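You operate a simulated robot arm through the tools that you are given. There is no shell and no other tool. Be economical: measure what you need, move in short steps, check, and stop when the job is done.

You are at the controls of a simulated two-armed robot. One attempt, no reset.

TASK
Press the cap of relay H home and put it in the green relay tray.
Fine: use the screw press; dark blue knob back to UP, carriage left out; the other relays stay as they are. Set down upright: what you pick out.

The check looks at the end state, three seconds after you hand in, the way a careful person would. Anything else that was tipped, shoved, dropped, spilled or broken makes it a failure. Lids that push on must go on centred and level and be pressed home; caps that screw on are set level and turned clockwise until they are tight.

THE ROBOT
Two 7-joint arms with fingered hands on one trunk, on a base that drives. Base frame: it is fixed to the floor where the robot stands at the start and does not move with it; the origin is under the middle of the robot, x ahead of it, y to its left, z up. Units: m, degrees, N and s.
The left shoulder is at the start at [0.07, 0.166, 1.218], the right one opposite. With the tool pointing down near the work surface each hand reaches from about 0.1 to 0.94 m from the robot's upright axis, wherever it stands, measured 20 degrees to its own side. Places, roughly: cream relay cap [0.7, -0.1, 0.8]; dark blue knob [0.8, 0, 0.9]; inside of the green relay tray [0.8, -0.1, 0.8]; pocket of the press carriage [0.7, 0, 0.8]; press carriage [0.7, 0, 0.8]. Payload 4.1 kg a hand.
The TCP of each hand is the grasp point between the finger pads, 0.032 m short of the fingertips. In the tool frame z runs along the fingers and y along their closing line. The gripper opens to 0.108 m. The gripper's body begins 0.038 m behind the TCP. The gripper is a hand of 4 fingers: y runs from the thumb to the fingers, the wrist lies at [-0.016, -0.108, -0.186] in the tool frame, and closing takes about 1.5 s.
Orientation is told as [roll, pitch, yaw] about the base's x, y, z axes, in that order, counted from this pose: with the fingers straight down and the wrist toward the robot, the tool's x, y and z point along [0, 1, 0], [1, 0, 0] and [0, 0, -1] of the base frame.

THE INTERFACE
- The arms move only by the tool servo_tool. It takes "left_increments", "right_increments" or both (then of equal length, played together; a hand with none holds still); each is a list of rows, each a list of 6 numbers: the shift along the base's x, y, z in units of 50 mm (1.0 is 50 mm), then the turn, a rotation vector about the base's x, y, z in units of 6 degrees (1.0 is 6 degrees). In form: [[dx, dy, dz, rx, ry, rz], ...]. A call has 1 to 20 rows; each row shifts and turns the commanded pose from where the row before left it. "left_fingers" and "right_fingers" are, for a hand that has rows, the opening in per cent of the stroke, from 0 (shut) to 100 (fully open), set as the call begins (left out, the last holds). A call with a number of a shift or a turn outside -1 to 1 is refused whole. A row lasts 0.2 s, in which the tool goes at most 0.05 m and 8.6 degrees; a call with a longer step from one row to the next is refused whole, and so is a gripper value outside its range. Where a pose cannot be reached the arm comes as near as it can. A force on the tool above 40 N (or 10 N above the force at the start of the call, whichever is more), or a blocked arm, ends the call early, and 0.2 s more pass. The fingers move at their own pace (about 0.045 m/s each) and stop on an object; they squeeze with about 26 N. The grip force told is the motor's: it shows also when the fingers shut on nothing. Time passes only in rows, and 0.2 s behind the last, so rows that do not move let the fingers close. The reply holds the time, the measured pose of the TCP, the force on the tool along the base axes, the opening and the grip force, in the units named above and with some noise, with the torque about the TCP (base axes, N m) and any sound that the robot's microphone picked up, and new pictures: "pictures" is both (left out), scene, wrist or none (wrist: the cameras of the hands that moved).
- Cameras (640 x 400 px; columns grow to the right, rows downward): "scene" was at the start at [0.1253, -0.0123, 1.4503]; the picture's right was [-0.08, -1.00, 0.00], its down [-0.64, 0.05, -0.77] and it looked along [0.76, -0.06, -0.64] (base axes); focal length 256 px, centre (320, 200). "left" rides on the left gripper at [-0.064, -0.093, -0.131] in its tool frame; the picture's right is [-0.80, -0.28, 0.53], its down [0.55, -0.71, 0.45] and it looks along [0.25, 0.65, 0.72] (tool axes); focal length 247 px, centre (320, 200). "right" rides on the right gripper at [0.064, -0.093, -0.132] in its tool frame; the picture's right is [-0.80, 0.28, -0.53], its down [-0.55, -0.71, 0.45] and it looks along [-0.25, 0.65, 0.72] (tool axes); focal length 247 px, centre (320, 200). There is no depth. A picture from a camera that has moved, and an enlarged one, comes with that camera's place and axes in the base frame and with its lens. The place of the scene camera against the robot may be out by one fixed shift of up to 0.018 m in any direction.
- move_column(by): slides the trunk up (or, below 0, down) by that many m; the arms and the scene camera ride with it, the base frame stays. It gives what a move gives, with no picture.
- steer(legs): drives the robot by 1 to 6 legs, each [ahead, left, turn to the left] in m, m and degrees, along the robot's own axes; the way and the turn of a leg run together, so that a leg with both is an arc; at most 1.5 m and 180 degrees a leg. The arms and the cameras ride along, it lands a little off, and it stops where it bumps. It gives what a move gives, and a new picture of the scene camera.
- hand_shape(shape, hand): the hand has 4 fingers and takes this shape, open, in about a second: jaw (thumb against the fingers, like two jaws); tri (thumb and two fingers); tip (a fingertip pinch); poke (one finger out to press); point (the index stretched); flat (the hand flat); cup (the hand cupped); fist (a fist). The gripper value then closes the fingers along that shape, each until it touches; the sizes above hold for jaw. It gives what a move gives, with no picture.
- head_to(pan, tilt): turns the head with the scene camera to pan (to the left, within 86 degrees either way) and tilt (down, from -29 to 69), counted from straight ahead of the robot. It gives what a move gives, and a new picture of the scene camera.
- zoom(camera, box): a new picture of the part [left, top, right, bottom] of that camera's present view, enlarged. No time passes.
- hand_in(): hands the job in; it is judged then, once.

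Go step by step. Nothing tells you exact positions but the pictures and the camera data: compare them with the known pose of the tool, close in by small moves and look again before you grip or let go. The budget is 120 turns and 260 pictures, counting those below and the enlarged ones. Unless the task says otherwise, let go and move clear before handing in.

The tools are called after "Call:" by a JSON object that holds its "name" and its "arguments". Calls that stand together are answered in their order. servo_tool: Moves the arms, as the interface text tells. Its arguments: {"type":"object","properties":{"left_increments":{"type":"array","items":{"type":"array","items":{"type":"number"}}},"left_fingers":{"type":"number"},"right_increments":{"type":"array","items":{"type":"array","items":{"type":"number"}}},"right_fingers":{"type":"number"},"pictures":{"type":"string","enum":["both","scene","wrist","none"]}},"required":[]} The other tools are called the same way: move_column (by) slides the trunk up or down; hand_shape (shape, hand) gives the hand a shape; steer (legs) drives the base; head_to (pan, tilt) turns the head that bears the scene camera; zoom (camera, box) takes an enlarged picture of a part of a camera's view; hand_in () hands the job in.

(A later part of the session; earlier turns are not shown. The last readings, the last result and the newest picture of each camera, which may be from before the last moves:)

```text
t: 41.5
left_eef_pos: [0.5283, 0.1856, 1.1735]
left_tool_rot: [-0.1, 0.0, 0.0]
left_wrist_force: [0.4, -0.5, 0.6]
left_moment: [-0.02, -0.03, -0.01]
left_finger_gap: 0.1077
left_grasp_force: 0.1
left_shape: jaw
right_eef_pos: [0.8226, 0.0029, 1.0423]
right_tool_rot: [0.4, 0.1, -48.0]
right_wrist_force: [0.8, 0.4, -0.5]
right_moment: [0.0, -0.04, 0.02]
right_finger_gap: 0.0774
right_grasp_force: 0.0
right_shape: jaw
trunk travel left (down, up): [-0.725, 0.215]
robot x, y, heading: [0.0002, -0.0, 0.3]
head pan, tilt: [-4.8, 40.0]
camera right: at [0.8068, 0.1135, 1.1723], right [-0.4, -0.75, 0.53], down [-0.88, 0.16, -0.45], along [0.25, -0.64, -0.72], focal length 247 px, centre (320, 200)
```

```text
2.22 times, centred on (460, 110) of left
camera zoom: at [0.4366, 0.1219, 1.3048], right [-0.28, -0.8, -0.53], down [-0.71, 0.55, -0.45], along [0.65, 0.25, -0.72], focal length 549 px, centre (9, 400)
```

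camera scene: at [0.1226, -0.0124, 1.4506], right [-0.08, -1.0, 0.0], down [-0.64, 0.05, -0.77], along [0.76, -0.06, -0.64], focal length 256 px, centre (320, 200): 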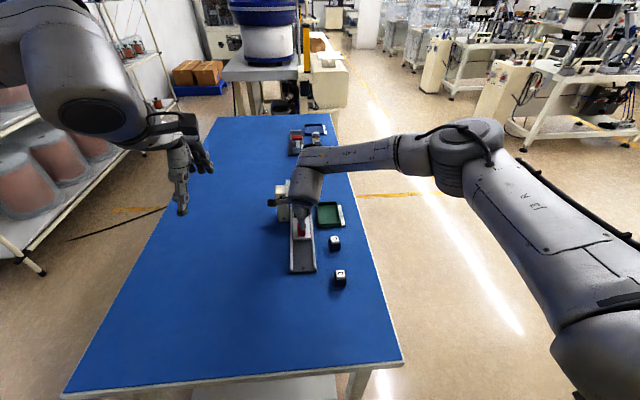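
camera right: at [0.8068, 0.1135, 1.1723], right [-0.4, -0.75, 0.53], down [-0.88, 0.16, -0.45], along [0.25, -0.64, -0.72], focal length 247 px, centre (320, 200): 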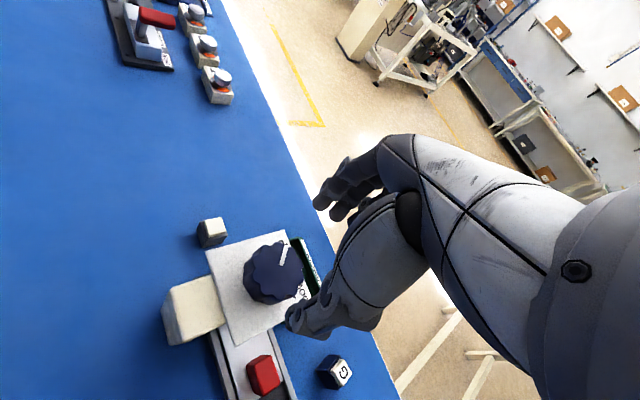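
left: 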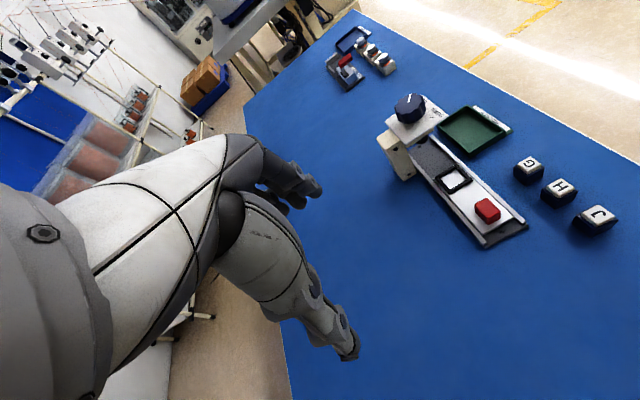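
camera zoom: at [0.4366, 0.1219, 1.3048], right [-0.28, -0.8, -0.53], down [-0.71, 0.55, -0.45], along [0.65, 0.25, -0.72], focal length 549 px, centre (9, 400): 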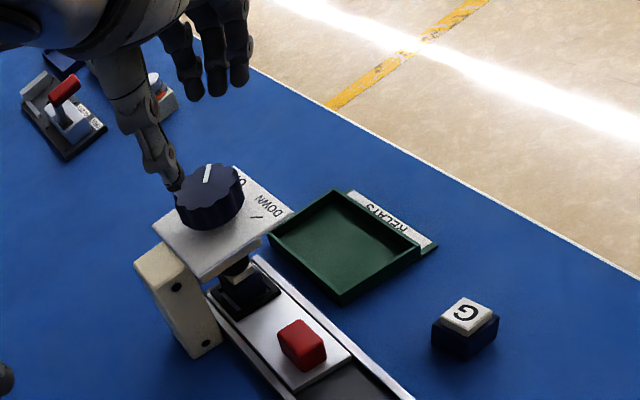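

Yaw −48° is reachable, and this view puts the knob at about (0.822, 0.003). Now I'll test the start orientation, yaw about +42°.

Call:
{"name": "servo_tool", "arguments": {"right_increments": [[0, 0, 0, 0, 0, 1], [0, 0, 0, 0, 0, 1], [0, 0, 0, 0, 0, 1], [0, 0, 0, 0, 0, 1], [0, 0, 0, 0, 0, 1], [0, 0, 0, 0, 0, 1], [0, 0, 0, 0, 0, 1], [0, 0, 0, 0, 0, 1], [0, 0, 0, 0, 0, 1], [0, 0, 0, 0, 0, 1], [0, 0, 0, 0, 0, 1], [0, 0, 0, 0, 0, 1], [0, 0, 0, 0, 0, 1], [0, 0, 0, 0, 0, 1], [0, 0, 0, 0, 0, 1], [0, 0, 0, 0, 0, 0]], "pictures": "wrist"}}

Call:
{"name": "zoom", "arguments": {"camera": "left", "box": [370, 20, 550, 200]}}

```text
t: 44.9
left_eef_pos: [0.5286, 0.1865, 1.1732]
left_tool_rot: [-0.1, 0.0, 0.1]
left_wrist_force: [-0.3, 0.9, 0.6]
left_moment: [0.0, 0.0, 0.02]
left_finger_gap: 0.1076
left_grasp_force: 0.0
left_shape: jaw
right_eef_pos: [0.8246, 0.0024, 1.0421]
right_tool_rot: [0.4, 0.3, 24.2]
right_wrist_force: [-0.1, -0.9, 0.0]
right_moment: [-0.03, 0.02, -0.01]
right_finger_gap: 0.0774
right_grasp_force: 0.1
right_shape: jaw
right hand out of reach, approached as far as the arm can: row 13, 14, 15
trunk travel left (down, up): [-0.725, 0.215]
robot x, y, heading: [-0.0, -0.0003, -0.2]
head pan, tilt: [-4.8, 40.0]
camera right: at [0.7126, 0.0216, 1.173], right [0.59, -0.61, 0.53], down [-0.42, -0.79, -0.45], along [0.69, 0.04, -0.72], focal length 247 px, centre (320, 200)
```

right: 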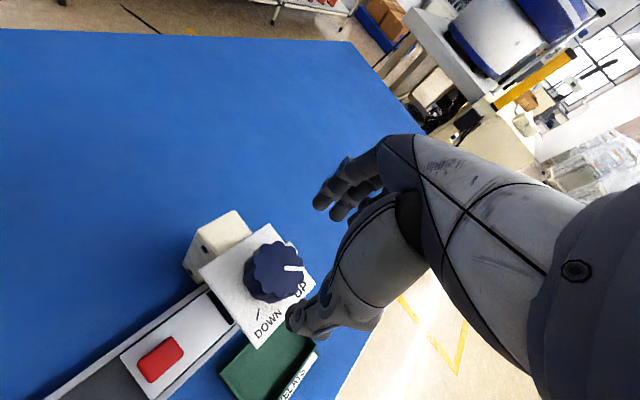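

```text
2.22 times, centred on (460, 110) of left
camera zoom: at [0.4363, 0.1224, 1.3049], right [-0.28, -0.8, -0.53], down [-0.71, 0.55, -0.45], along [0.65, 0.25, -0.72], focal length 549 px, centre (9, 400)
```

zoom: 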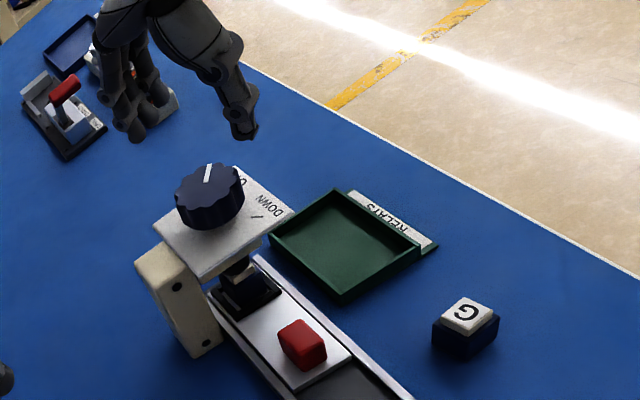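

Yaw is limited to about +24°, so I'll start the turn at +21° and go clockwise from there. Knob centre is confirmed at (0.8225, 0.0025). Descending around it.

Call:
{"name": "servo_tool", "arguments": {"right_increments": [[-0.04, 0, -0.2, 0, 0, -0.5], [0, 0, -0.4, 0, 0, 0], [0, 0, -0.4, 0, 0, 0], [0, 0, -0.3, 0, 0, 0], [0, 0, -0.2, 0, 0, 0], [0, 0, 0, 0, 0, 0]], "pictures": "wrist"}}

Call:
{"name": "zoom", "arguments": {"camera": "left", "box": [390, 60, 490, 160]}}

Call:
{"name": "zoom", "arguments": {"camera": "right", "box": [200, 160, 400, 360]}}

```text
t: 46.3
left_eef_pos: [0.5288, 0.1862, 1.1745]
left_tool_rot: [-0.1, -0.1, 0.1]
left_wrist_force: [0.3, -0.3, -0.3]
left_moment: [0.02, 0.0, 0.01]
left_finger_gap: 0.1076
left_grasp_force: 0.1
left_shape: jaw
right_eef_pos: [0.8217, 0.0003, 0.9665]
right_tool_rot: [0.4, 0.3, 21.0]
right_wrist_force: [0.1, 0.0, -0.8]
right_moment: [-0.01, 0.03, 0.04]
right_finger_gap: 0.0774
right_grasp_force: 0.1
right_shape: jaw
trunk travel left (down, up): [-0.725, 0.215]
robot x, y, heading: [0.0002, -0.0013, 0.1]
head pan, tilt: [-4.8, 40.0]
camera right: at [0.7117, 0.0261, 1.0986], right [0.55, -0.65, 0.53], down [-0.46, -0.76, -0.45], along [0.69, 0.01, -0.72], focal length 247 px, centre (320, 200)
```

right: 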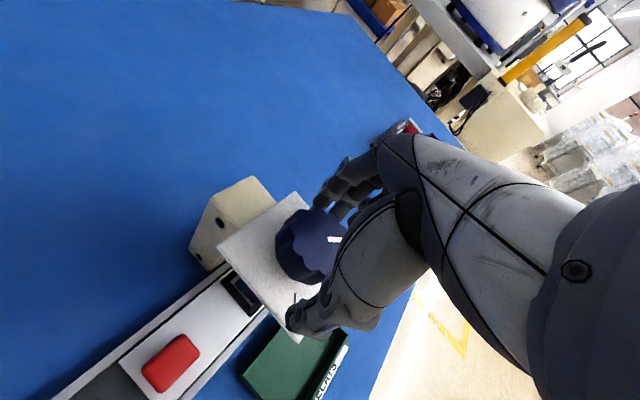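

```text
4.00 times, centred on (440, 110) of left
camera zoom: at [0.4363, 0.1222, 1.3049], right [-0.28, -0.8, -0.53], down [-0.71, 0.55, -0.45], along [0.65, 0.25, -0.72], focal length 988 px, centre (-160, 560)
```

zoom: 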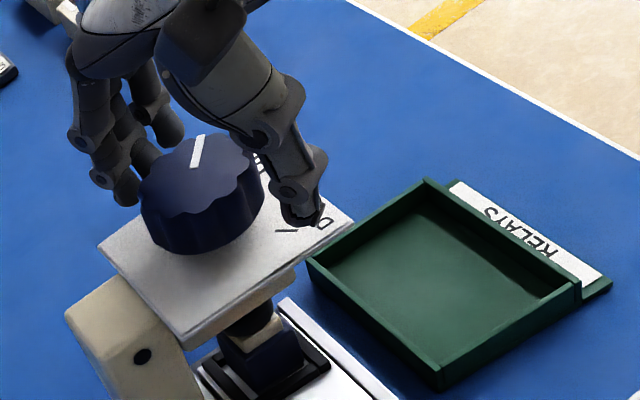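

```text
2.00 times, centred on (300, 260) of right
camera zoom: at [0.7117, 0.0261, 1.0986], right [0.55, -0.65, 0.53], down [-0.46, -0.76, -0.45], along [0.69, 0.01, -0.72], focal length 494 px, centre (360, 80)
```

zoom: 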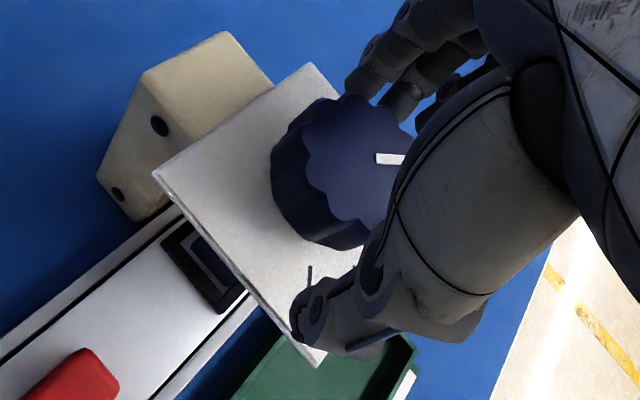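

Thumb and fingers surround the knob at the right height. I'll nudge by 2 mm and close on it.

Call:
{"name": "servo_tool", "arguments": {"right_increments": [[0.015, 0.04, -0.08, 0, 0, 0], [0, 0, 0, 0, 0, 0]], "right_fingers": 72, "pictures": "none"}}

Call:
{"name": "servo_tool", "arguments": {"right_increments": [[0, 0, 0, 0, 0, 0], [0, 0, 0, 0, 0, 0], [0, 0, 0, 0, 0, 0], [0, 0, 0, 0, 0, 0], [0, 0, 0, 0, 0, 0], [0, 0, 0, 0, 0, 0]], "right_fingers": 20, "pictures": "none"}}

Call:
{"name": "zoom", "arguments": {"camera": "left", "box": [390, 60, 490, 160]}}

Call:
{"name": "zoom", "arguments": {"camera": "right", "box": [200, 160, 400, 360]}}

```text
t: 46.9
left_eef_pos: [0.5273, 0.186, 1.1733]
left_tool_rot: [-0.1, -0.1, 0.0]
left_wrist_force: [-0.3, 0.0, 0.1]
left_moment: [0.0, 0.01, 0.03]
left_finger_gap: 0.1075
left_grasp_force: 0.0
left_shape: jaw
right_eef_pos: [0.823, 0.0031, 0.9642]
right_tool_rot: [0.4, 0.2, 21.1]
right_wrist_force: [0.9, -0.7, -0.2]
right_moment: [-0.03, -0.04, 0.02]
right_finger_gap: 0.0776
right_grasp_force: 0.2
right_shape: jaw
trunk travel left (down, up): [-0.725, 0.215]
robot x, y, heading: [0.0007, -0.0015, 0.1]
head pan, tilt: [-4.8, 40.0]
```

```text
t: 48.3
left_eef_pos: [0.528, 0.186, 1.1742]
left_tool_rot: [-0.1, -0.1, 0.1]
left_wrist_force: [-0.3, -0.3, -0.3]
left_moment: [0.03, -0.01, 0.0]
left_finger_gap: 0.1076
left_grasp_force: 0.1
left_shape: jaw
right_eef_pos: [0.823, 0.0033, 0.9636]
right_tool_rot: [0.4, 0.2, 21.1]
right_wrist_force: [-1.5, -2.4, -1.5]
right_moment: [-0.07, 0.01, 0.06]
right_finger_gap: 0.0487
right_grasp_force: 25.9
right_shape: jaw
trunk travel left (down, up): [-0.725, 0.215]
robot x, y, heading: [-0.0016, -0.0005, -0.1]
head pan, tilt: [-4.8, 40.0]
```

```text
4.00 times, centred on (440, 110) of left
camera zoom: at [0.4363, 0.1219, 1.3049], right [-0.28, -0.8, -0.53], down [-0.71, 0.55, -0.45], along [0.65, 0.25, -0.72], focal length 988 px, centre (-160, 560)
```

zoom: 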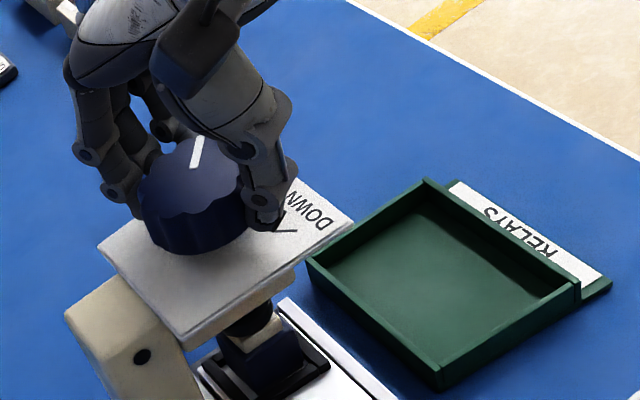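

```text
2.00 times, centred on (300, 260) of right
camera zoom: at [0.7126, 0.0284, 1.0951], right [0.55, -0.65, 0.53], down [-0.46, -0.76, -0.45], along [0.69, 0.01, -0.72], focal length 494 px, centre (360, 80)
```

zoom: 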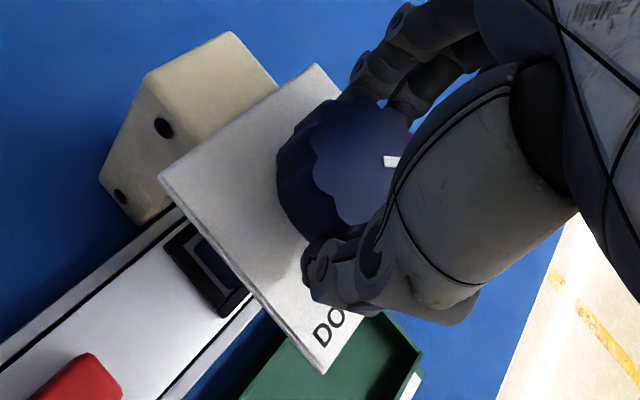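

The knob is firmly held. I'll turn it clockwise by 30° and check that it follows.

Call:
{"name": "servo_tool", "arguments": {"right_increments": [[0, 0, 0, 0, 0, -0.8], [0, 0, 0, 0, 0, -0.8], [0, 0, 0, 0, 0, -0.8], [0, 0, 0, 0, 0, -0.8], [0, 0, 0, 0, 0, -0.8], [0, 0, 0, 0, 0, -0.8], [0, 0, 0, 0, 0, 0]], "pictures": "none"}}

Call:
{"name": "zoom", "arguments": {"camera": "left", "box": [390, 60, 490, 160]}}

Call:
{"name": "zoom", "arguments": {"camera": "right", "box": [200, 160, 400, 360]}}

```text
t: 49.9
left_eef_pos: [0.527, 0.1865, 1.1731]
left_tool_rot: [-0.1, 0.0, 0.1]
left_wrist_force: [-0.9, 0.1, 0.6]
left_moment: [0.02, 0.02, 0.02]
left_finger_gap: 0.1078
left_grasp_force: 0.0
left_shape: jaw
right_eef_pos: [0.8226, 0.0035, 0.963]
right_tool_rot: [0.4, 0.2, -7.6]
right_wrist_force: [-3.4, -2.4, 0.0]
right_moment: [-0.06, 0.08, 0.04]
right_finger_gap: 0.0485
right_grasp_force: 25.9
right_shape: jaw
trunk travel left (down, up): [-0.725, 0.215]
robot x, y, heading: [-0.0001, -0.0001, -0.0]
head pan, tilt: [-4.8, 40.0]
```

```text
4.00 times, centred on (440, 110) of left
camera zoom: at [0.4357, 0.1218, 1.3051], right [-0.28, -0.8, -0.53], down [-0.71, 0.55, -0.45], along [0.65, 0.25, -0.72], focal length 988 px, centre (-160, 560)
```

zoom: 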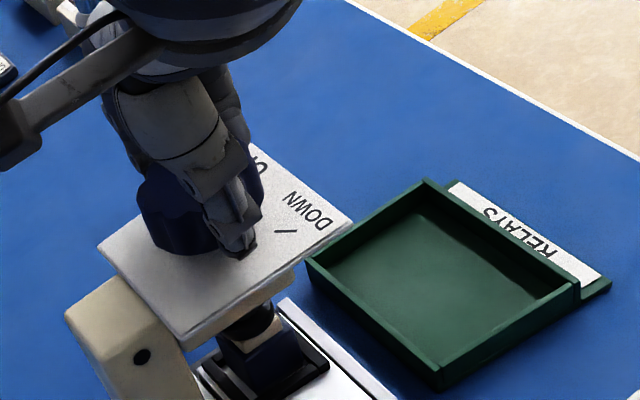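

```text
2.00 times, centred on (300, 260) of right
camera zoom: at [0.738, 0.0786, 1.095], right [0.17, -0.83, 0.53], down [-0.77, -0.45, -0.45], along [0.61, -0.33, -0.72], focal length 494 px, centre (360, 80)
```

zoom: 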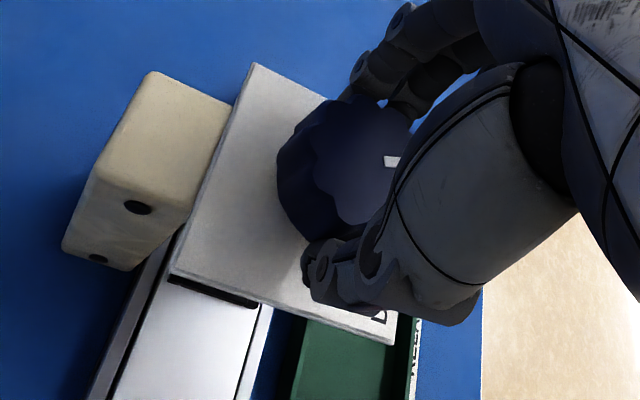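

The knob follows the hand exactly. I'll continue another 36°.

Call:
{"name": "servo_tool", "arguments": {"right_increments": [[0, 0, 0, 0, 0, -0.8], [0, 0, 0, 0, 0, -0.8], [0, 0, 0, 0, 0, -0.8], [0, 0, 0, 0, 0, -0.8], [0, 0, 0, 0, 0, -0.8], [0, 0, 0, 0, 0, -0.8], [0, 0, 0, 0, 0, -0.8], [0, 0, 0, 0, 0, 0]], "pictures": "none"}}

Call:
{"name": "zoom", "arguments": {"camera": "left", "box": [390, 60, 490, 160]}}

Call:
{"name": "zoom", "arguments": {"camera": "right", "box": [200, 160, 400, 360]}}

```text
t: 51.7
left_eef_pos: [0.5277, 0.1878, 1.175]
left_tool_rot: [-0.2, 0.0, 0.1]
left_wrist_force: [-0.2, -0.3, 0.4]
left_moment: [0.01, -0.01, 0.02]
left_finger_gap: 0.1075
left_grasp_force: 0.1
left_shape: jaw
right_eef_pos: [0.8237, 0.0042, 0.9637]
right_tool_rot: [0.4, 0.2, -41.3]
right_wrist_force: [-7.8, 4.2, -2.0]
right_moment: [0.09, 0.21, 0.21]
right_finger_gap: 0.0478
right_grasp_force: 25.8
right_shape: jaw
trunk travel left (down, up): [-0.725, 0.215]
robot x, y, heading: [-0.0029, -0.0025, 0.2]
head pan, tilt: [-4.8, 40.0]
```

```text
4.00 times, centred on (440, 110) of left
camera zoom: at [0.4353, 0.1227, 1.3052], right [-0.28, -0.8, -0.53], down [-0.71, 0.55, -0.45], along [0.65, 0.25, -0.72], focal length 988 px, centre (-160, 560)
```

zoom: 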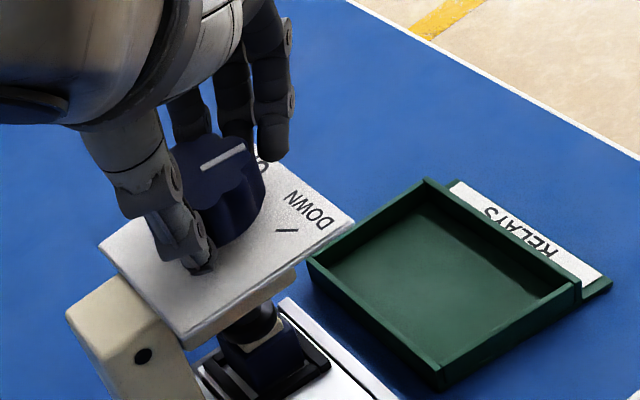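

```text
2.00 times, centred on (300, 260) of right
camera zoom: at [0.7941, 0.1124, 1.0952], right [-0.32, -0.79, 0.53], down [-0.89, 0.06, -0.45], along [0.33, -0.61, -0.72], focal length 494 px, centre (360, 80)
```

zoom: 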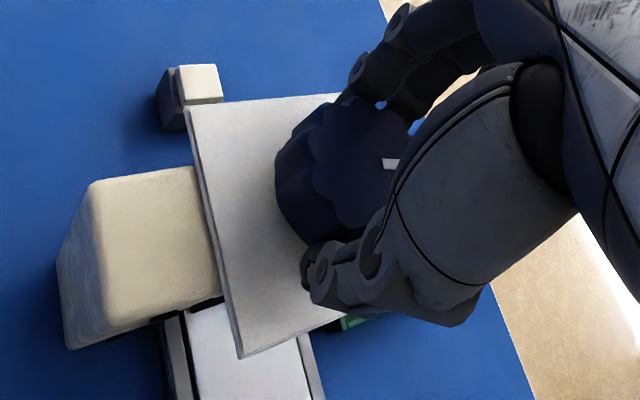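

The mark is now most of the way, with the ram on the cap and torque rising slightly. I'll continue toward the DOWN tick.

Call:
{"name": "servo_tool", "arguments": {"right_increments": [[0, 0, 0, 0, 0, -0.8], [0, 0, 0, 0, 0, -0.8], [0, 0, 0, 0, 0, -0.8], [0, 0, 0, 0, 0, -0.8], [0, 0, 0, 0, 0, -0.6], [0, 0, 0, 0, 0, 0]], "pictures": "none"}}

Call:
{"name": "zoom", "arguments": {"camera": "left", "box": [390, 60, 490, 160]}}

Call:
{"name": "zoom", "arguments": {"camera": "right", "box": [200, 160, 400, 360]}}

```text
t: 53.1
left_eef_pos: [0.5283, 0.1871, 1.1736]
left_tool_rot: [-0.1, 0.0, 0.0]
left_wrist_force: [0.0, 0.6, -1.0]
left_moment: [0.07, 0.03, 0.01]
left_finger_gap: 0.1076
left_grasp_force: 0.0
left_shape: jaw
right_eef_pos: [0.7806, -0.0101, 0.9529]
right_tool_rot: [0.4, 0.3, -64.0]
right_wrist_force: [0.0, 0.4, -0.2]
right_moment: [0.02, -0.01, 0.03]
right_finger_gap: 0.0315
right_grasp_force: 26.5
right_shape: jaw
right hand out of reach, approached as far as the arm can: row 2, 3, 4
trunk travel left (down, up): [-0.725, 0.215]
robot x, y, heading: [0.0017, 0.0035, -0.2]
head pan, tilt: [-4.8, 40.0]
```

```text
4.00 times, centred on (440, 110) of left
camera zoom: at [0.4363, 0.1224, 1.3048], right [-0.28, -0.8, -0.53], down [-0.71, 0.55, -0.45], along [0.65, 0.25, -0.72], focal length 988 px, centre (-160, 560)
```

zoom: 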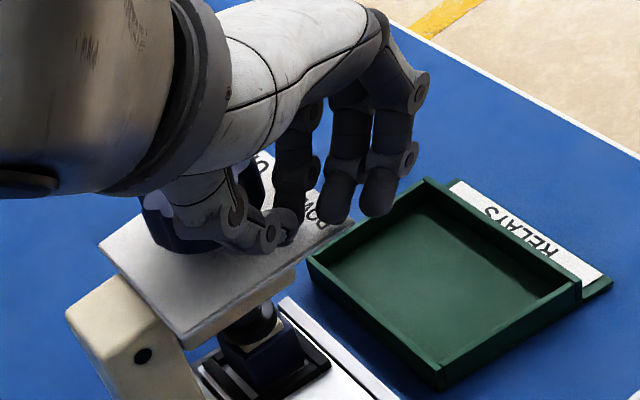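

```text
2.00 times, centred on (300, 260) of right
camera zoom: at [0.7969, 0.0995, 1.0838], right [-0.6, -0.61, 0.53], down [-0.8, 0.4, -0.45], along [0.06, -0.69, -0.72], focal length 494 px, centre (360, 80)
```

zoom: 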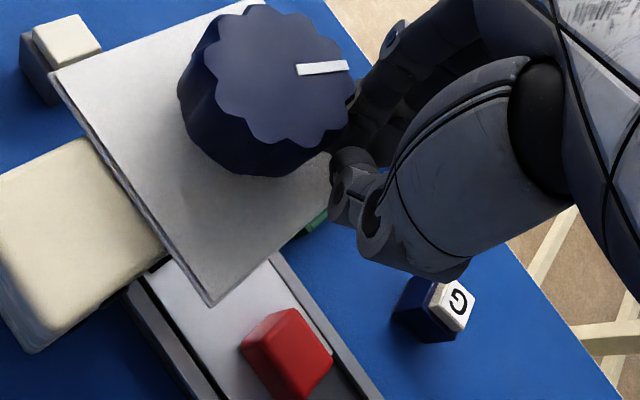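

The wrist ran out of reach and slipped off the knob, leaving the mark at about −111°, roughly 20° short of DOWN. I'll lift straight up, rewind the yaw and regrip.

Call:
{"name": "servo_tool", "arguments": {"right_increments": [[0, 0, 0.3, 0, 0, 0], [0, 0, 0.5, 0, 0, 0], [0, 0, 0.6, 0, 0, 0], [0, 0, 0.4, 0, 0, 0], [0.1, 0.03, 0, 0, 0, 1], [0.1, 0.03, 0, 0, 0, 1], [0.1, 0.03, 0, 0, 0, 1], [0.1, 0.03, 0, 0, 0, 1], [0.1, 0.03, 0, 0, 0, 1], [0.1, 0.03, 0, 0, 0, 1], [0.1, 0.03, 0, 0, 0, 1], [0.12, 0.04, 0, 0, 0, 1], [0, 0, 0, 0, 0, 1], [0, 0, 0, 0, 0, 1], [0, 0, 0, 0, 0, 0]], "right_fingers": 72, "pictures": "wrist"}}

Call:
{"name": "zoom", "arguments": {"camera": "left", "box": [390, 60, 490, 160]}}

Call:
{"name": "zoom", "arguments": {"camera": "scene", "box": [265, 160, 345, 280]}}

```text
t: 56.3
left_eef_pos: [0.529, 0.1876, 1.1745]
left_tool_rot: [-0.1, 0.0, 0.0]
left_wrist_force: [0.1, 0.1, -0.1]
left_moment: [0.01, 0.01, -0.02]
left_finger_gap: 0.1078
left_grasp_force: 0.0
left_shape: jaw
right_eef_pos: [0.8242, 0.0025, 1.0424]
right_tool_rot: [0.4, 0.2, -4.0]
right_wrist_force: [0.1, 0.3, -0.4]
right_moment: [0.0, 0.0, 0.02]
right_finger_gap: 0.0776
right_grasp_force: 0.1
right_shape: jaw
trunk travel left (down, up): [-0.725, 0.215]
robot x, y, heading: [-0.0006, 0.0009, -0.1]
head pan, tilt: [-4.8, 40.0]
camera right: at [0.7348, 0.0712, 1.1739], right [0.23, -0.82, 0.53], down [-0.74, -0.49, -0.45], along [0.63, -0.29, -0.72], focal length 247 px, centre (320, 200)
```

right: 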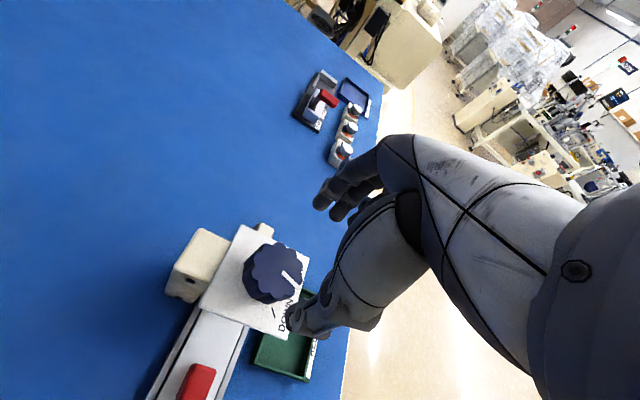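

```text
4.00 times, centred on (440, 110) of left
camera zoom: at [0.4364, 0.1227, 1.3048], right [-0.28, -0.8, -0.53], down [-0.71, 0.55, -0.45], along [0.65, 0.25, -0.72], focal length 988 px, centre (-160, 560)
```

zoom: 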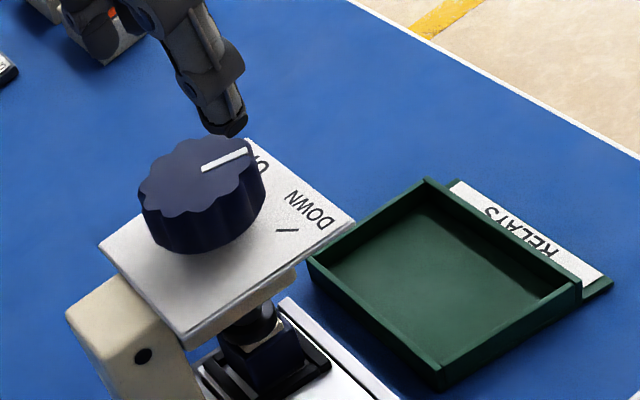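

```text
3.33 times, centred on (305, 220) of scene
camera zoom: at [0.125, -0.0117, 1.4503], right [-0.08, -1.0, 0.0], down [-0.64, 0.05, -0.77], along [0.76, -0.06, -0.64], focal length 852 px, centre (370, 133)
```

zoom: 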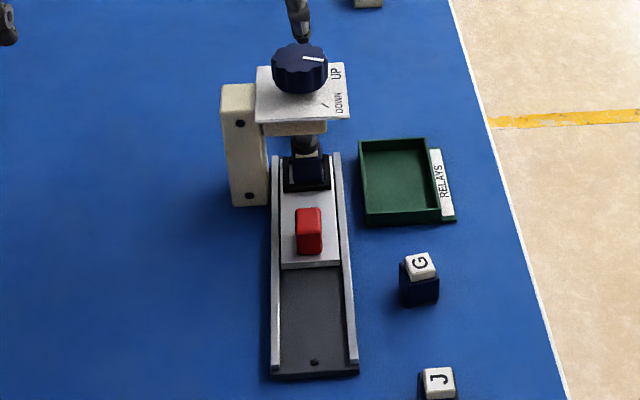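

The mark is at about −113° and the tick at about −132°, so some 19° remain. I'll descend and regrip at yaw −4°.

Call:
{"name": "servo_tool", "arguments": {"right_increments": [[-0.02, 0.01, -0.3, 0, 0, 0], [0, 0, -0.4, 0, 0, 0], [0, 0, -0.4, 0, 0, 0], [0, 0, -0.3, 0, 0, 0], [0, 0, -0.18, 0, 0, 0], [0, 0, 0, 0, 0, 0]], "right_fingers": 72, "pictures": "none"}}

Call:
{"name": "servo_tool", "arguments": {"right_increments": [[0, 0, 0, 0, 0, 0], [0, 0, 0, 0, 0, 0], [0, 0, 0, 0, 0, 0], [0, 0, 0, 0, 0, 0], [0, 0, 0, 0, 0, 0], [0, 0, 0, 0, 0, 0]], "right_fingers": 20, "pictures": "none"}}

Call:
{"name": "servo_tool", "arguments": {"right_increments": [[0, 0, 0, 0, 0, -0.6], [0, 0, 0, 0, 0, -0.6], [0, 0, 0, 0, 0, -0.6], [0, 0, 0, 0, 0, -0.6], [0, 0, 0, 0, 0, -0.6], [0, 0, 0, 0, 0, 0]], "pictures": "none"}}

Call:
{"name": "zoom", "arguments": {"camera": "right", "box": [200, 160, 400, 360]}}

Call:
{"name": "zoom", "arguments": {"camera": "left", "box": [390, 60, 490, 160]}}

```text
t: 57.7
left_eef_pos: [0.5278, 0.1853, 1.1742]
left_tool_rot: [-0.1, -0.1, 0.0]
left_wrist_force: [-0.6, -0.6, 0.0]
left_moment: [0.02, -0.01, 0.04]
left_finger_gap: 0.1075
left_grasp_force: 0.1
left_shape: jaw
right_eef_pos: [0.8217, 0.0014, 0.9638]
right_tool_rot: [0.4, 0.2, -4.1]
right_wrist_force: [0.0, 0.1, 0.7]
right_moment: [0.0, 0.01, -0.01]
right_finger_gap: 0.0775
right_grasp_force: 0.2
right_shape: jaw
trunk travel left (down, up): [-0.725, 0.215]
robot x, y, heading: [-0.0009, 0.0025, -0.3]
head pan, tilt: [-4.8, 40.0]
```

```text
t: 59.1
left_eef_pos: [0.5283, 0.1868, 1.174]
left_tool_rot: [-0.2, 0.0, 0.1]
left_wrist_force: [-0.1, -0.2, -0.8]
left_moment: [-0.02, -0.02, 0.01]
left_finger_gap: 0.1077
left_grasp_force: 0.0
left_shape: jaw
right_eef_pos: [0.8217, 0.0005, 0.964]
right_tool_rot: [0.4, 0.2, -4.1]
right_wrist_force: [-1.8, -2.5, -2.2]
right_moment: [-0.05, 0.0, 0.01]
right_finger_gap: 0.0483
right_grasp_force: 25.2
right_shape: jaw
trunk travel left (down, up): [-0.725, 0.215]
robot x, y, heading: [0.0008, 0.0008, 0.2]
head pan, tilt: [-4.8, 40.0]
```

```text
t: 60.5
left_eef_pos: [0.5281, 0.1855, 1.1733]
left_tool_rot: [0.0, 0.0, 0.2]
left_wrist_force: [-0.1, -0.4, 0.1]
left_moment: [0.04, -0.01, 0.0]
left_finger_gap: 0.1078
left_grasp_force: 0.1
left_shape: jaw
right_eef_pos: [0.8219, 0.0014, 0.9657]
right_tool_rot: [0.3, 0.2, -22.1]
right_wrist_force: [-7.1, -3.3, -4.9]
right_moment: [-0.08, 0.17, 0.19]
right_finger_gap: 0.0477
right_grasp_force: 26.3
right_shape: jaw
trunk travel left (down, up): [-0.725, 0.215]
robot x, y, heading: [-0.0026, 0.0003, -0.1]
head pan, tilt: [-4.8, 40.0]
```

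```text
2.00 times, centred on (300, 260) of right
camera zoom: at [0.7584, 0.0948, 1.0956], right [-0.04, -0.85, 0.53], down [-0.86, -0.24, -0.45], along [0.51, -0.47, -0.72], focal length 494 px, centre (360, 80)
```

zoom: 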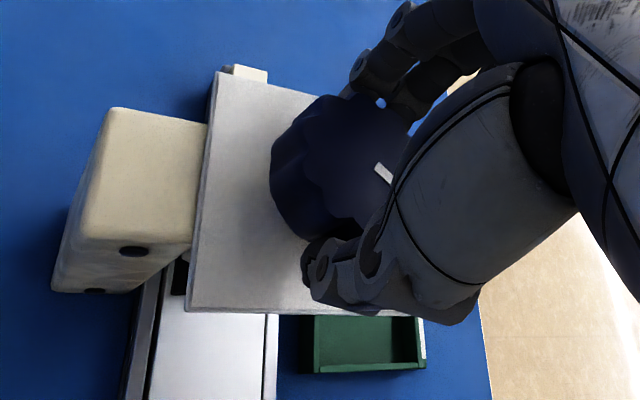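

```text
4.00 times, centred on (440, 110) of left
camera zoom: at [0.4361, 0.1216, 1.305], right [-0.28, -0.8, -0.53], down [-0.71, 0.55, -0.45], along [0.65, 0.25, -0.72], focal length 988 px, centre (-160, 560)
```

zoom: 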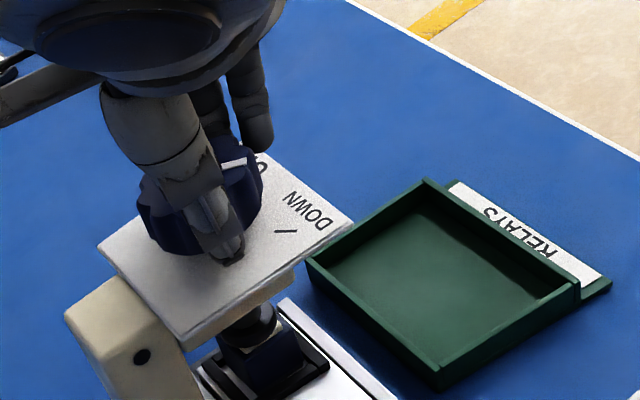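

It turns, with moderate torque. I'll keep going in small steps until it reaches the stop.

Call:
{"name": "servo_tool", "arguments": {"right_increments": [[0, 0, 0, 0, 0, -0.5], [0, 0, 0, 0, 0, -0.5], [0, 0, 0, 0, 0, -0.5], [0, 0, 0, 0, 0, 0]], "pictures": "none"}}

Call:
{"name": "zoom", "arguments": {"camera": "right", "box": [200, 160, 400, 360]}}

Call:
{"name": "zoom", "arguments": {"camera": "left", "box": [390, 60, 490, 160]}}

```text
t: 61.5
left_eef_pos: [0.5273, 0.1866, 1.1737]
left_tool_rot: [-0.1, 0.0, 0.1]
left_wrist_force: [0.0, -0.3, -0.3]
left_moment: [0.03, -0.04, -0.01]
left_finger_gap: 0.1076
left_grasp_force: 0.0
left_shape: jaw
right_eef_pos: [0.8211, 0.003, 0.9645]
right_tool_rot: [0.5, 0.2, -31.2]
right_wrist_force: [-9.8, -2.0, -4.3]
right_moment: [-0.02, 0.23, 0.23]
right_finger_gap: 0.0473
right_grasp_force: 26.0
right_shape: jaw
trunk travel left (down, up): [-0.725, 0.215]
robot x, y, heading: [-0.0056, 0.0018, -0.2]
head pan, tilt: [-4.8, 40.0]
```

```text
2.00 times, centred on (300, 260) of right
camera zoom: at [0.774, 0.1036, 1.0956], right [-0.17, -0.83, 0.53], down [-0.89, -0.1, -0.45], along [0.43, -0.54, -0.72], focal length 494 px, centre (360, 80)
```

zoom: 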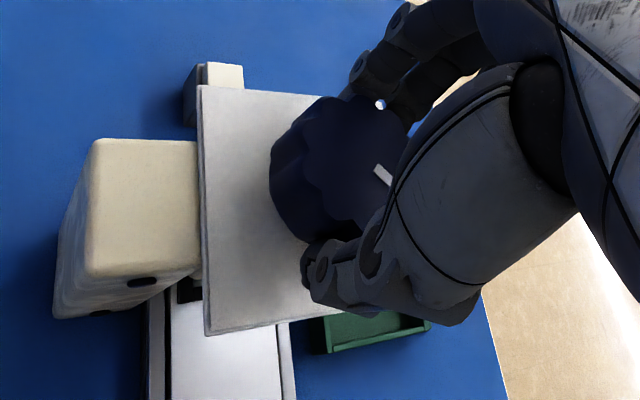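

```text
4.00 times, centred on (440, 110) of left
camera zoom: at [0.4355, 0.1218, 1.3052], right [-0.28, -0.8, -0.53], down [-0.71, 0.55, -0.45], along [0.65, 0.25, -0.72], focal length 988 px, centre (-160, 560)
```

zoom: 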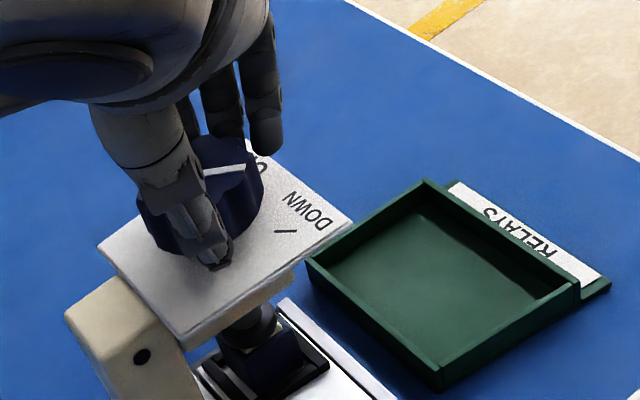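

The mark now reads about −130°, nearly on the DOWN tick. One more small turn to reach the stop.

Call:
{"name": "servo_tool", "arguments": {"right_increments": [[0, 0, 0, 0, 0, -0.5], [0, 0, 0, 0, 0, -0.4], [0, 0, 0, 0, 0, 0], [0, 0, 0, 0, 0, 0]], "pictures": "none"}}

Call:
{"name": "zoom", "arguments": {"camera": "right", "box": [200, 160, 400, 360]}}

Call:
{"name": "zoom", "arguments": {"camera": "left", "box": [400, 80, 480, 160]}}

Call:
{"name": "zoom", "arguments": {"camera": "scene", "box": [280, 170, 330, 220]}}

```text
t: 62.5
left_eef_pos: [0.528, 0.1871, 1.1749]
left_tool_rot: [-0.1, 0.0, 0.1]
left_wrist_force: [-0.5, 0.5, 0.1]
left_moment: [0.02, -0.01, 0.0]
left_finger_gap: 0.1078
left_grasp_force: 0.0
left_shape: jaw
right_eef_pos: [0.8207, 0.0021, 0.9637]
right_tool_rot: [0.4, 0.2, -36.5]
right_wrist_force: [-10.8, 0.2, -3.1]
right_moment: [0.01, 0.23, 0.23]
right_finger_gap: 0.0474
right_grasp_force: 25.9
right_shape: jaw
trunk travel left (down, up): [-0.725, 0.215]
robot x, y, heading: [-0.0039, 0.0023, -0.0]
head pan, tilt: [-4.8, 40.0]
```

```text
2.00 times, centred on (300, 260) of right
camera zoom: at [0.7838, 0.1075, 1.0955], right [-0.25, -0.81, 0.53], down [-0.89, -0.02, -0.45], along [0.38, -0.58, -0.72], focal length 494 px, centre (360, 80)
```

zoom: 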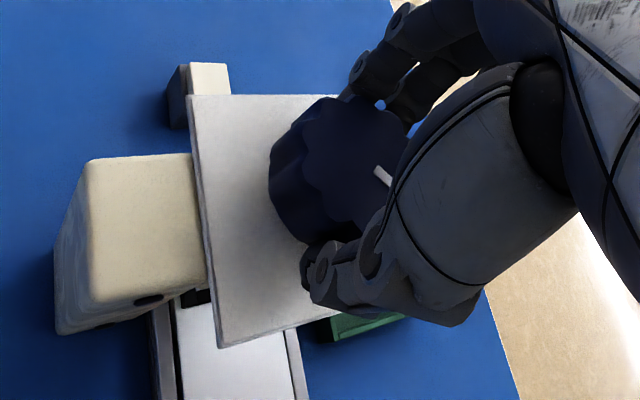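

```text
5.00 times, centred on (440, 120) of left
camera zoom: at [0.4353, 0.1225, 1.3053], right [-0.28, -0.8, -0.53], down [-0.71, 0.55, -0.45], along [0.65, 0.25, -0.72], focal length 1235 px, centre (-280, 600)
```

zoom: 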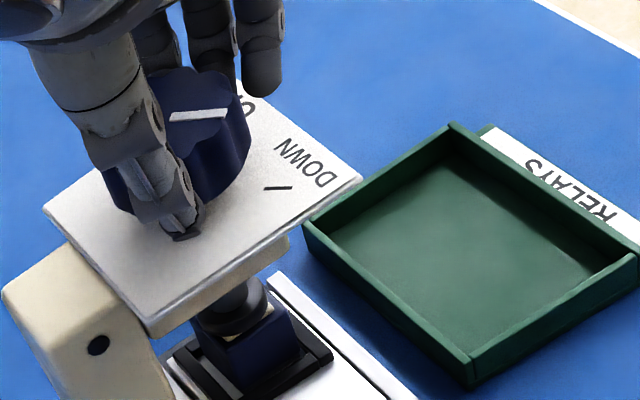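

```text
8.00 times, centred on (305, 195) of scene
camera zoom: at [0.1237, -0.012, 1.4504], right [-0.08, -1.0, 0.0], down [-0.64, 0.05, -0.77], along [0.76, -0.06, -0.64], focal length 2046 px, centre (440, 240)
```

zoom: 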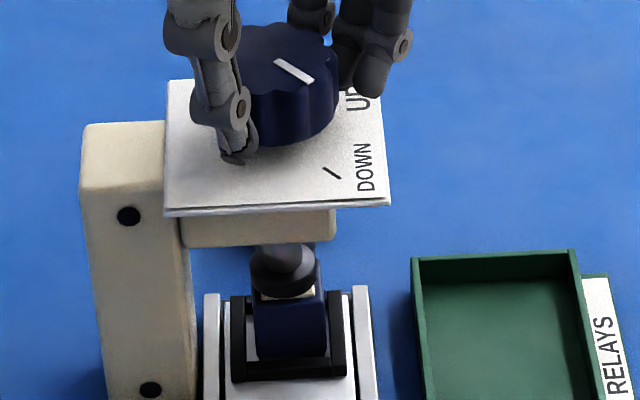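

Tick and mark still differ by some 5°. I'll turn a little more toward the stop.

Call:
{"name": "servo_tool", "arguments": {"right_increments": [[0, 0, 0, 0, 0, -0.5], [0, 0, 0, 0, 0, -0.5], [0, 0, 0, 0, 0, 0], [0, 0, 0, 0, 0, 0]], "pictures": "none"}}

Call:
{"name": "zoom", "arguments": {"camera": "left", "box": [400, 80, 480, 160]}}

Call:
{"name": "zoom", "arguments": {"camera": "scene", "box": [280, 170, 330, 220]}}

```text
t: 63.5
left_eef_pos: [0.5279, 0.187, 1.1748]
left_tool_rot: [0.0, 0.0, 0.1]
left_wrist_force: [-0.1, -0.2, 0.1]
left_moment: [0.01, -0.02, -0.02]
left_finger_gap: 0.1077
left_grasp_force: 0.0
left_shape: jaw
right_eef_pos: [0.8214, 0.0027, 0.9645]
right_tool_rot: [0.4, 0.1, -42.5]
right_wrist_force: [-7.2, 0.7, -1.4]
right_moment: [0.05, 0.2, 0.19]
right_finger_gap: 0.047
right_grasp_force: 26.3
right_shape: jaw
trunk travel left (down, up): [-0.725, 0.215]
robot x, y, heading: [0.0027, -0.001, -0.1]
head pan, tilt: [-4.8, 40.0]
```

```text
5.00 times, centred on (440, 120) of left
camera zoom: at [0.4354, 0.1226, 1.3052], right [-0.28, -0.8, -0.53], down [-0.71, 0.55, -0.45], along [0.65, 0.25, -0.72], focal length 1235 px, centre (-280, 600)
```

zoom: 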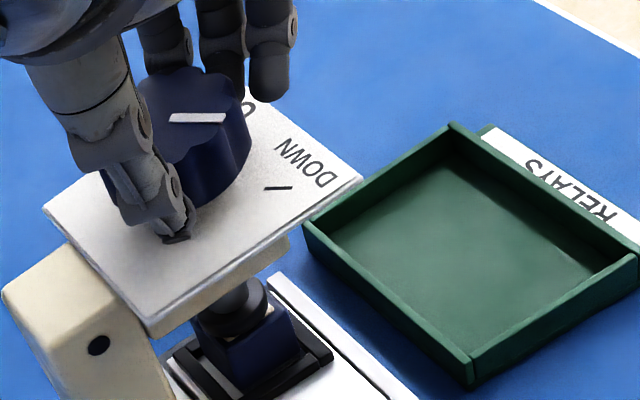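

```text
8.00 times, centred on (305, 195) of scene
camera zoom: at [0.1239, -0.0119, 1.4505], right [-0.08, -1.0, 0.0], down [-0.64, 0.05, -0.77], along [0.76, -0.06, -0.64], focal length 2046 px, centre (440, 240)
```

zoom: 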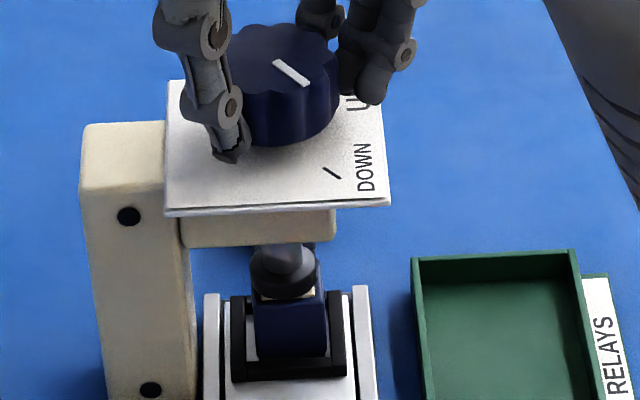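

The mark now parallels the DOWN tick. I'll try a last few degrees to feel for the stop.

Call:
{"name": "servo_tool", "arguments": {"right_increments": [[0, 0, 0, 0, 0, -0.4], [0, 0, 0, 0, 0, -0.4], [0, 0, 0, 0, 0, 0], [0, 0, 0, 0, 0, 0]], "pictures": "none"}}

Call:
{"name": "zoom", "arguments": {"camera": "scene", "box": [280, 170, 330, 220]}}

```text
t: 64.5
left_eef_pos: [0.5276, 0.1883, 1.1743]
left_tool_rot: [-0.1, 0.1, 0.2]
left_wrist_force: [0.0, 0.2, 0.2]
left_moment: [0.03, 0.0, -0.01]
left_finger_gap: 0.1075
left_grasp_force: 0.0
left_shape: jaw
right_eef_pos: [0.8204, 0.0035, 0.965]
right_tool_rot: [0.5, 0.0, -47.2]
right_wrist_force: [-4.9, 1.7, -0.1]
right_moment: [0.08, 0.19, 0.34]
right_finger_gap: 0.0464
right_grasp_force: 25.8
right_shape: jaw
trunk travel left (down, up): [-0.725, 0.215]
robot x, y, heading: [-0.0026, -0.0, 0.1]
head pan, tilt: [-4.8, 40.0]
```

```text
8.00 times, centred on (305, 195) of scene
camera zoom: at [0.1243, -0.0117, 1.4505], right [-0.08, -1.0, 0.0], down [-0.64, 0.05, -0.77], along [0.76, -0.06, -0.64], focal length 2046 px, centre (440, 240)
```

zoom: 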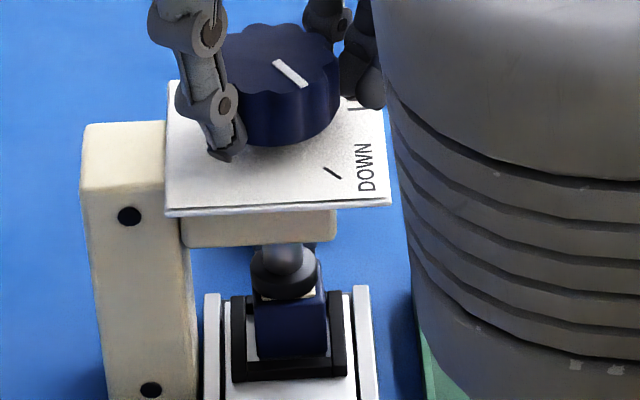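

At the stop, with the torque up. Now I'll turn the knob back counter-clockwise by about 63°, staying inside the wrist's range.

Call:
{"name": "servo_tool", "arguments": {"right_increments": [[0, 0, 0, 0, 0, 0.7], [0, 0, 0, 0, 0, 0.8], [0, 0, 0, 0, 0, 0.8], [0, 0, 0, 0, 0, 0.8], [0, 0, 0, 0, 0, 0.8], [0, 0, 0, 0, 0, 0.8], [0, 0, 0, 0, 0, 0.8], [0, 0, 0, 0, 0, 0.8], [0, 0, 0, 0, 0, 0.8], [0, 0, 0, 0, 0, 0.8], [0, 0, 0, 0, 0, 0.8], [0, 0, 0, 0, 0, 0.8], [0, 0, 0, 0, 0, 0.8], [0, 0, 0, 0, 0, 0]], "pictures": "none"}}

Call:
{"name": "zoom", "arguments": {"camera": "left", "box": [400, 80, 480, 160]}}

Call:
{"name": "zoom", "arguments": {"camera": "scene", "box": [280, 170, 330, 220]}}

```text
t: 67.5
left_eef_pos: [0.5284, 0.1847, 1.174]
left_tool_rot: [-0.1, 0.1, 0.1]
left_wrist_force: [0.4, 0.2, -0.5]
left_moment: [-0.01, 0.0, 0.03]
left_finger_gap: 0.1073
left_grasp_force: 0.1
left_shape: jaw
right_eef_pos: [0.8237, 0.0006, 0.9639]
right_tool_rot: [0.3, 0.2, 14.6]
right_wrist_force: [3.3, -6.6, 2.9]
right_moment: [-0.12, -0.14, -0.07]
right_finger_gap: 0.0477
right_grasp_force: 25.9
right_shape: jaw
trunk travel left (down, up): [-0.725, 0.215]
robot x, y, heading: [0.0014, 0.0056, -0.0]
head pan, tilt: [-4.8, 40.0]
```

```text
5.00 times, centred on (440, 120) of left
camera zoom: at [0.4366, 0.1214, 1.3049], right [-0.28, -0.8, -0.53], down [-0.71, 0.55, -0.45], along [0.65, 0.25, -0.72], focal length 1235 px, centre (-280, 600)
```

zoom: 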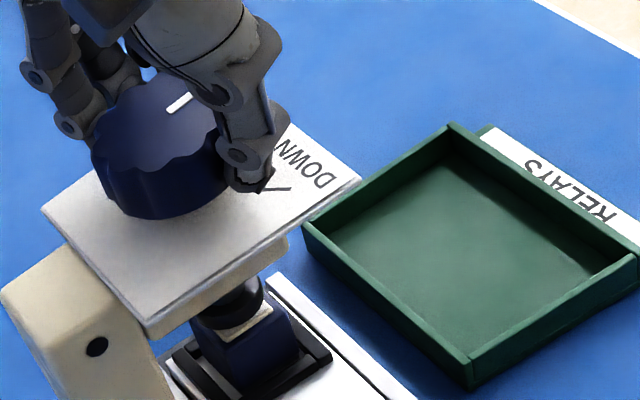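

```text
8.00 times, centred on (305, 195) of scene
camera zoom: at [0.1252, -0.0131, 1.4503], right [-0.08, -1.0, 0.0], down [-0.64, 0.05, -0.77], along [0.76, -0.06, -0.64], focal length 2046 px, centre (440, 240)
```

zoom: 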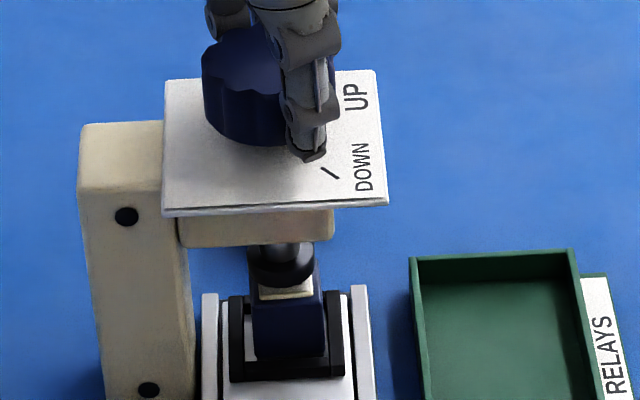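

The knob is unwinding and the ram has lifted off the cap. I'll open, rise, rewind the yaw and regrip for the last stretch.

Call:
{"name": "servo_tool", "arguments": {"right_increments": [[0, 0, 0, 0, 0, 0], [0, 0, 0, 0, 0, 0], [0, 0, 0, 0, 0, 0], [0, 0, 0, 0, 0, 0], [0, 0, 0.4, 0, 0, 0], [0, 0, 0.6, 0, 0, 0], [0, 0, 0.6, 0, 0, 0], [0, 0, 0, 0, 0, -1], [0, 0, 0, 0, 0, -1], [0, 0, 0, 0, 0, -1], [0, 0, 0, 0, 0, -1], [0, 0, 0, 0, 0, -1], [0, 0, 0, 0, 0, -1], [0, 0, 0, 0, 0, 0]], "right_fingers": 72, "pictures": "none"}}

Call:
{"name": "zoom", "arguments": {"camera": "left", "box": [400, 80, 480, 160]}}

Call:
{"name": "zoom", "arguments": {"camera": "scene", "box": [280, 170, 330, 220]}}

Call:
{"name": "zoom", "arguments": {"camera": "right", "box": [180, 160, 380, 360]}}

```text
t: 70.5
left_eef_pos: [0.5286, 0.1871, 1.1733]
left_tool_rot: [-0.2, 0.0, 0.1]
left_wrist_force: [0.1, -0.3, -0.6]
left_moment: [0.02, 0.02, 0.01]
left_finger_gap: 0.1077
left_grasp_force: 0.0
left_shape: jaw
right_eef_pos: [0.8227, 0.002, 1.0449]
right_tool_rot: [0.3, 0.2, -21.6]
right_wrist_force: [0.3, 0.2, 0.1]
right_moment: [-0.01, 0.0, -0.01]
right_finger_gap: 0.0772
right_grasp_force: 0.1
right_shape: jaw
trunk travel left (down, up): [-0.725, 0.215]
robot x, y, heading: [-0.0019, -0.0001, -0.1]
head pan, tilt: [-4.8, 40.0]
```

```text
5.00 times, centred on (440, 120) of left
camera zoom: at [0.4365, 0.1219, 1.3049], right [-0.28, -0.8, -0.53], down [-0.71, 0.55, -0.45], along [0.65, 0.25, -0.72], focal length 1235 px, centre (-280, 600)
```

zoom: 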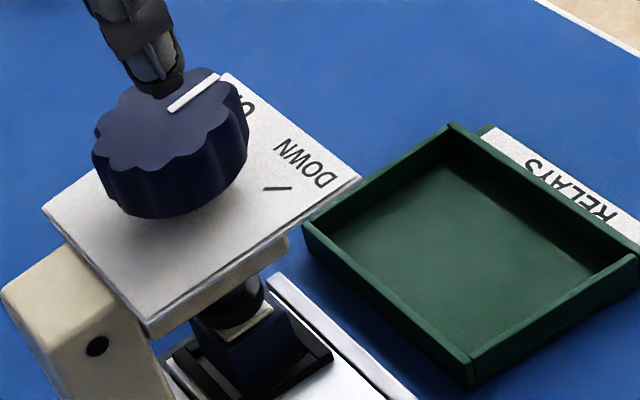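

```text
8.00 times, centred on (305, 195) of scene
camera zoom: at [0.1251, -0.0127, 1.4503], right [-0.08, -1.0, 0.0], down [-0.64, 0.05, -0.77], along [0.76, -0.06, -0.64], focal length 2046 px, centre (440, 240)
```

zoom: 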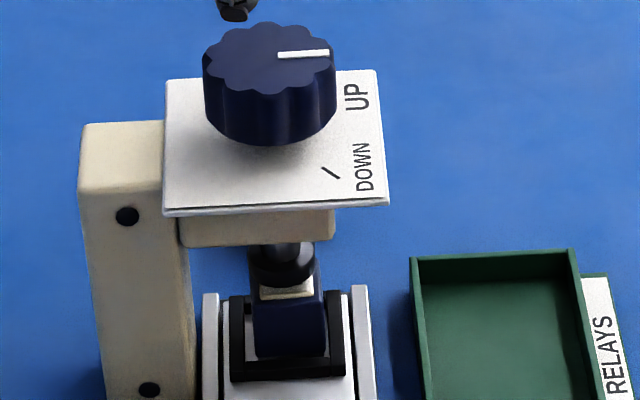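

```text
2.00 times, centred on (280, 260) of right
camera zoom: at [0.7589, 0.094, 1.1755], right [-0.03, -0.85, 0.53], down [-0.86, -0.25, -0.45], along [0.51, -0.46, -0.72], focal length 494 px, centre (400, 80)
```

zoom: 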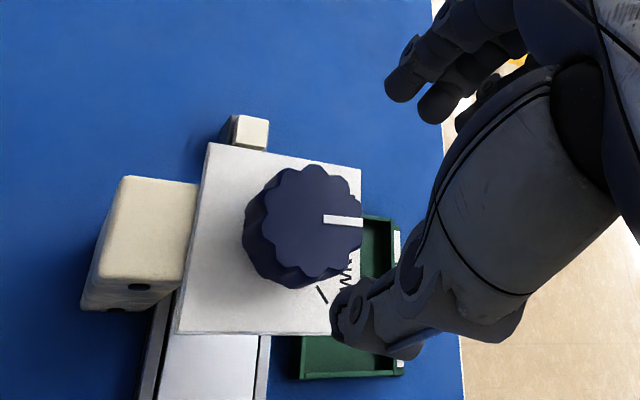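

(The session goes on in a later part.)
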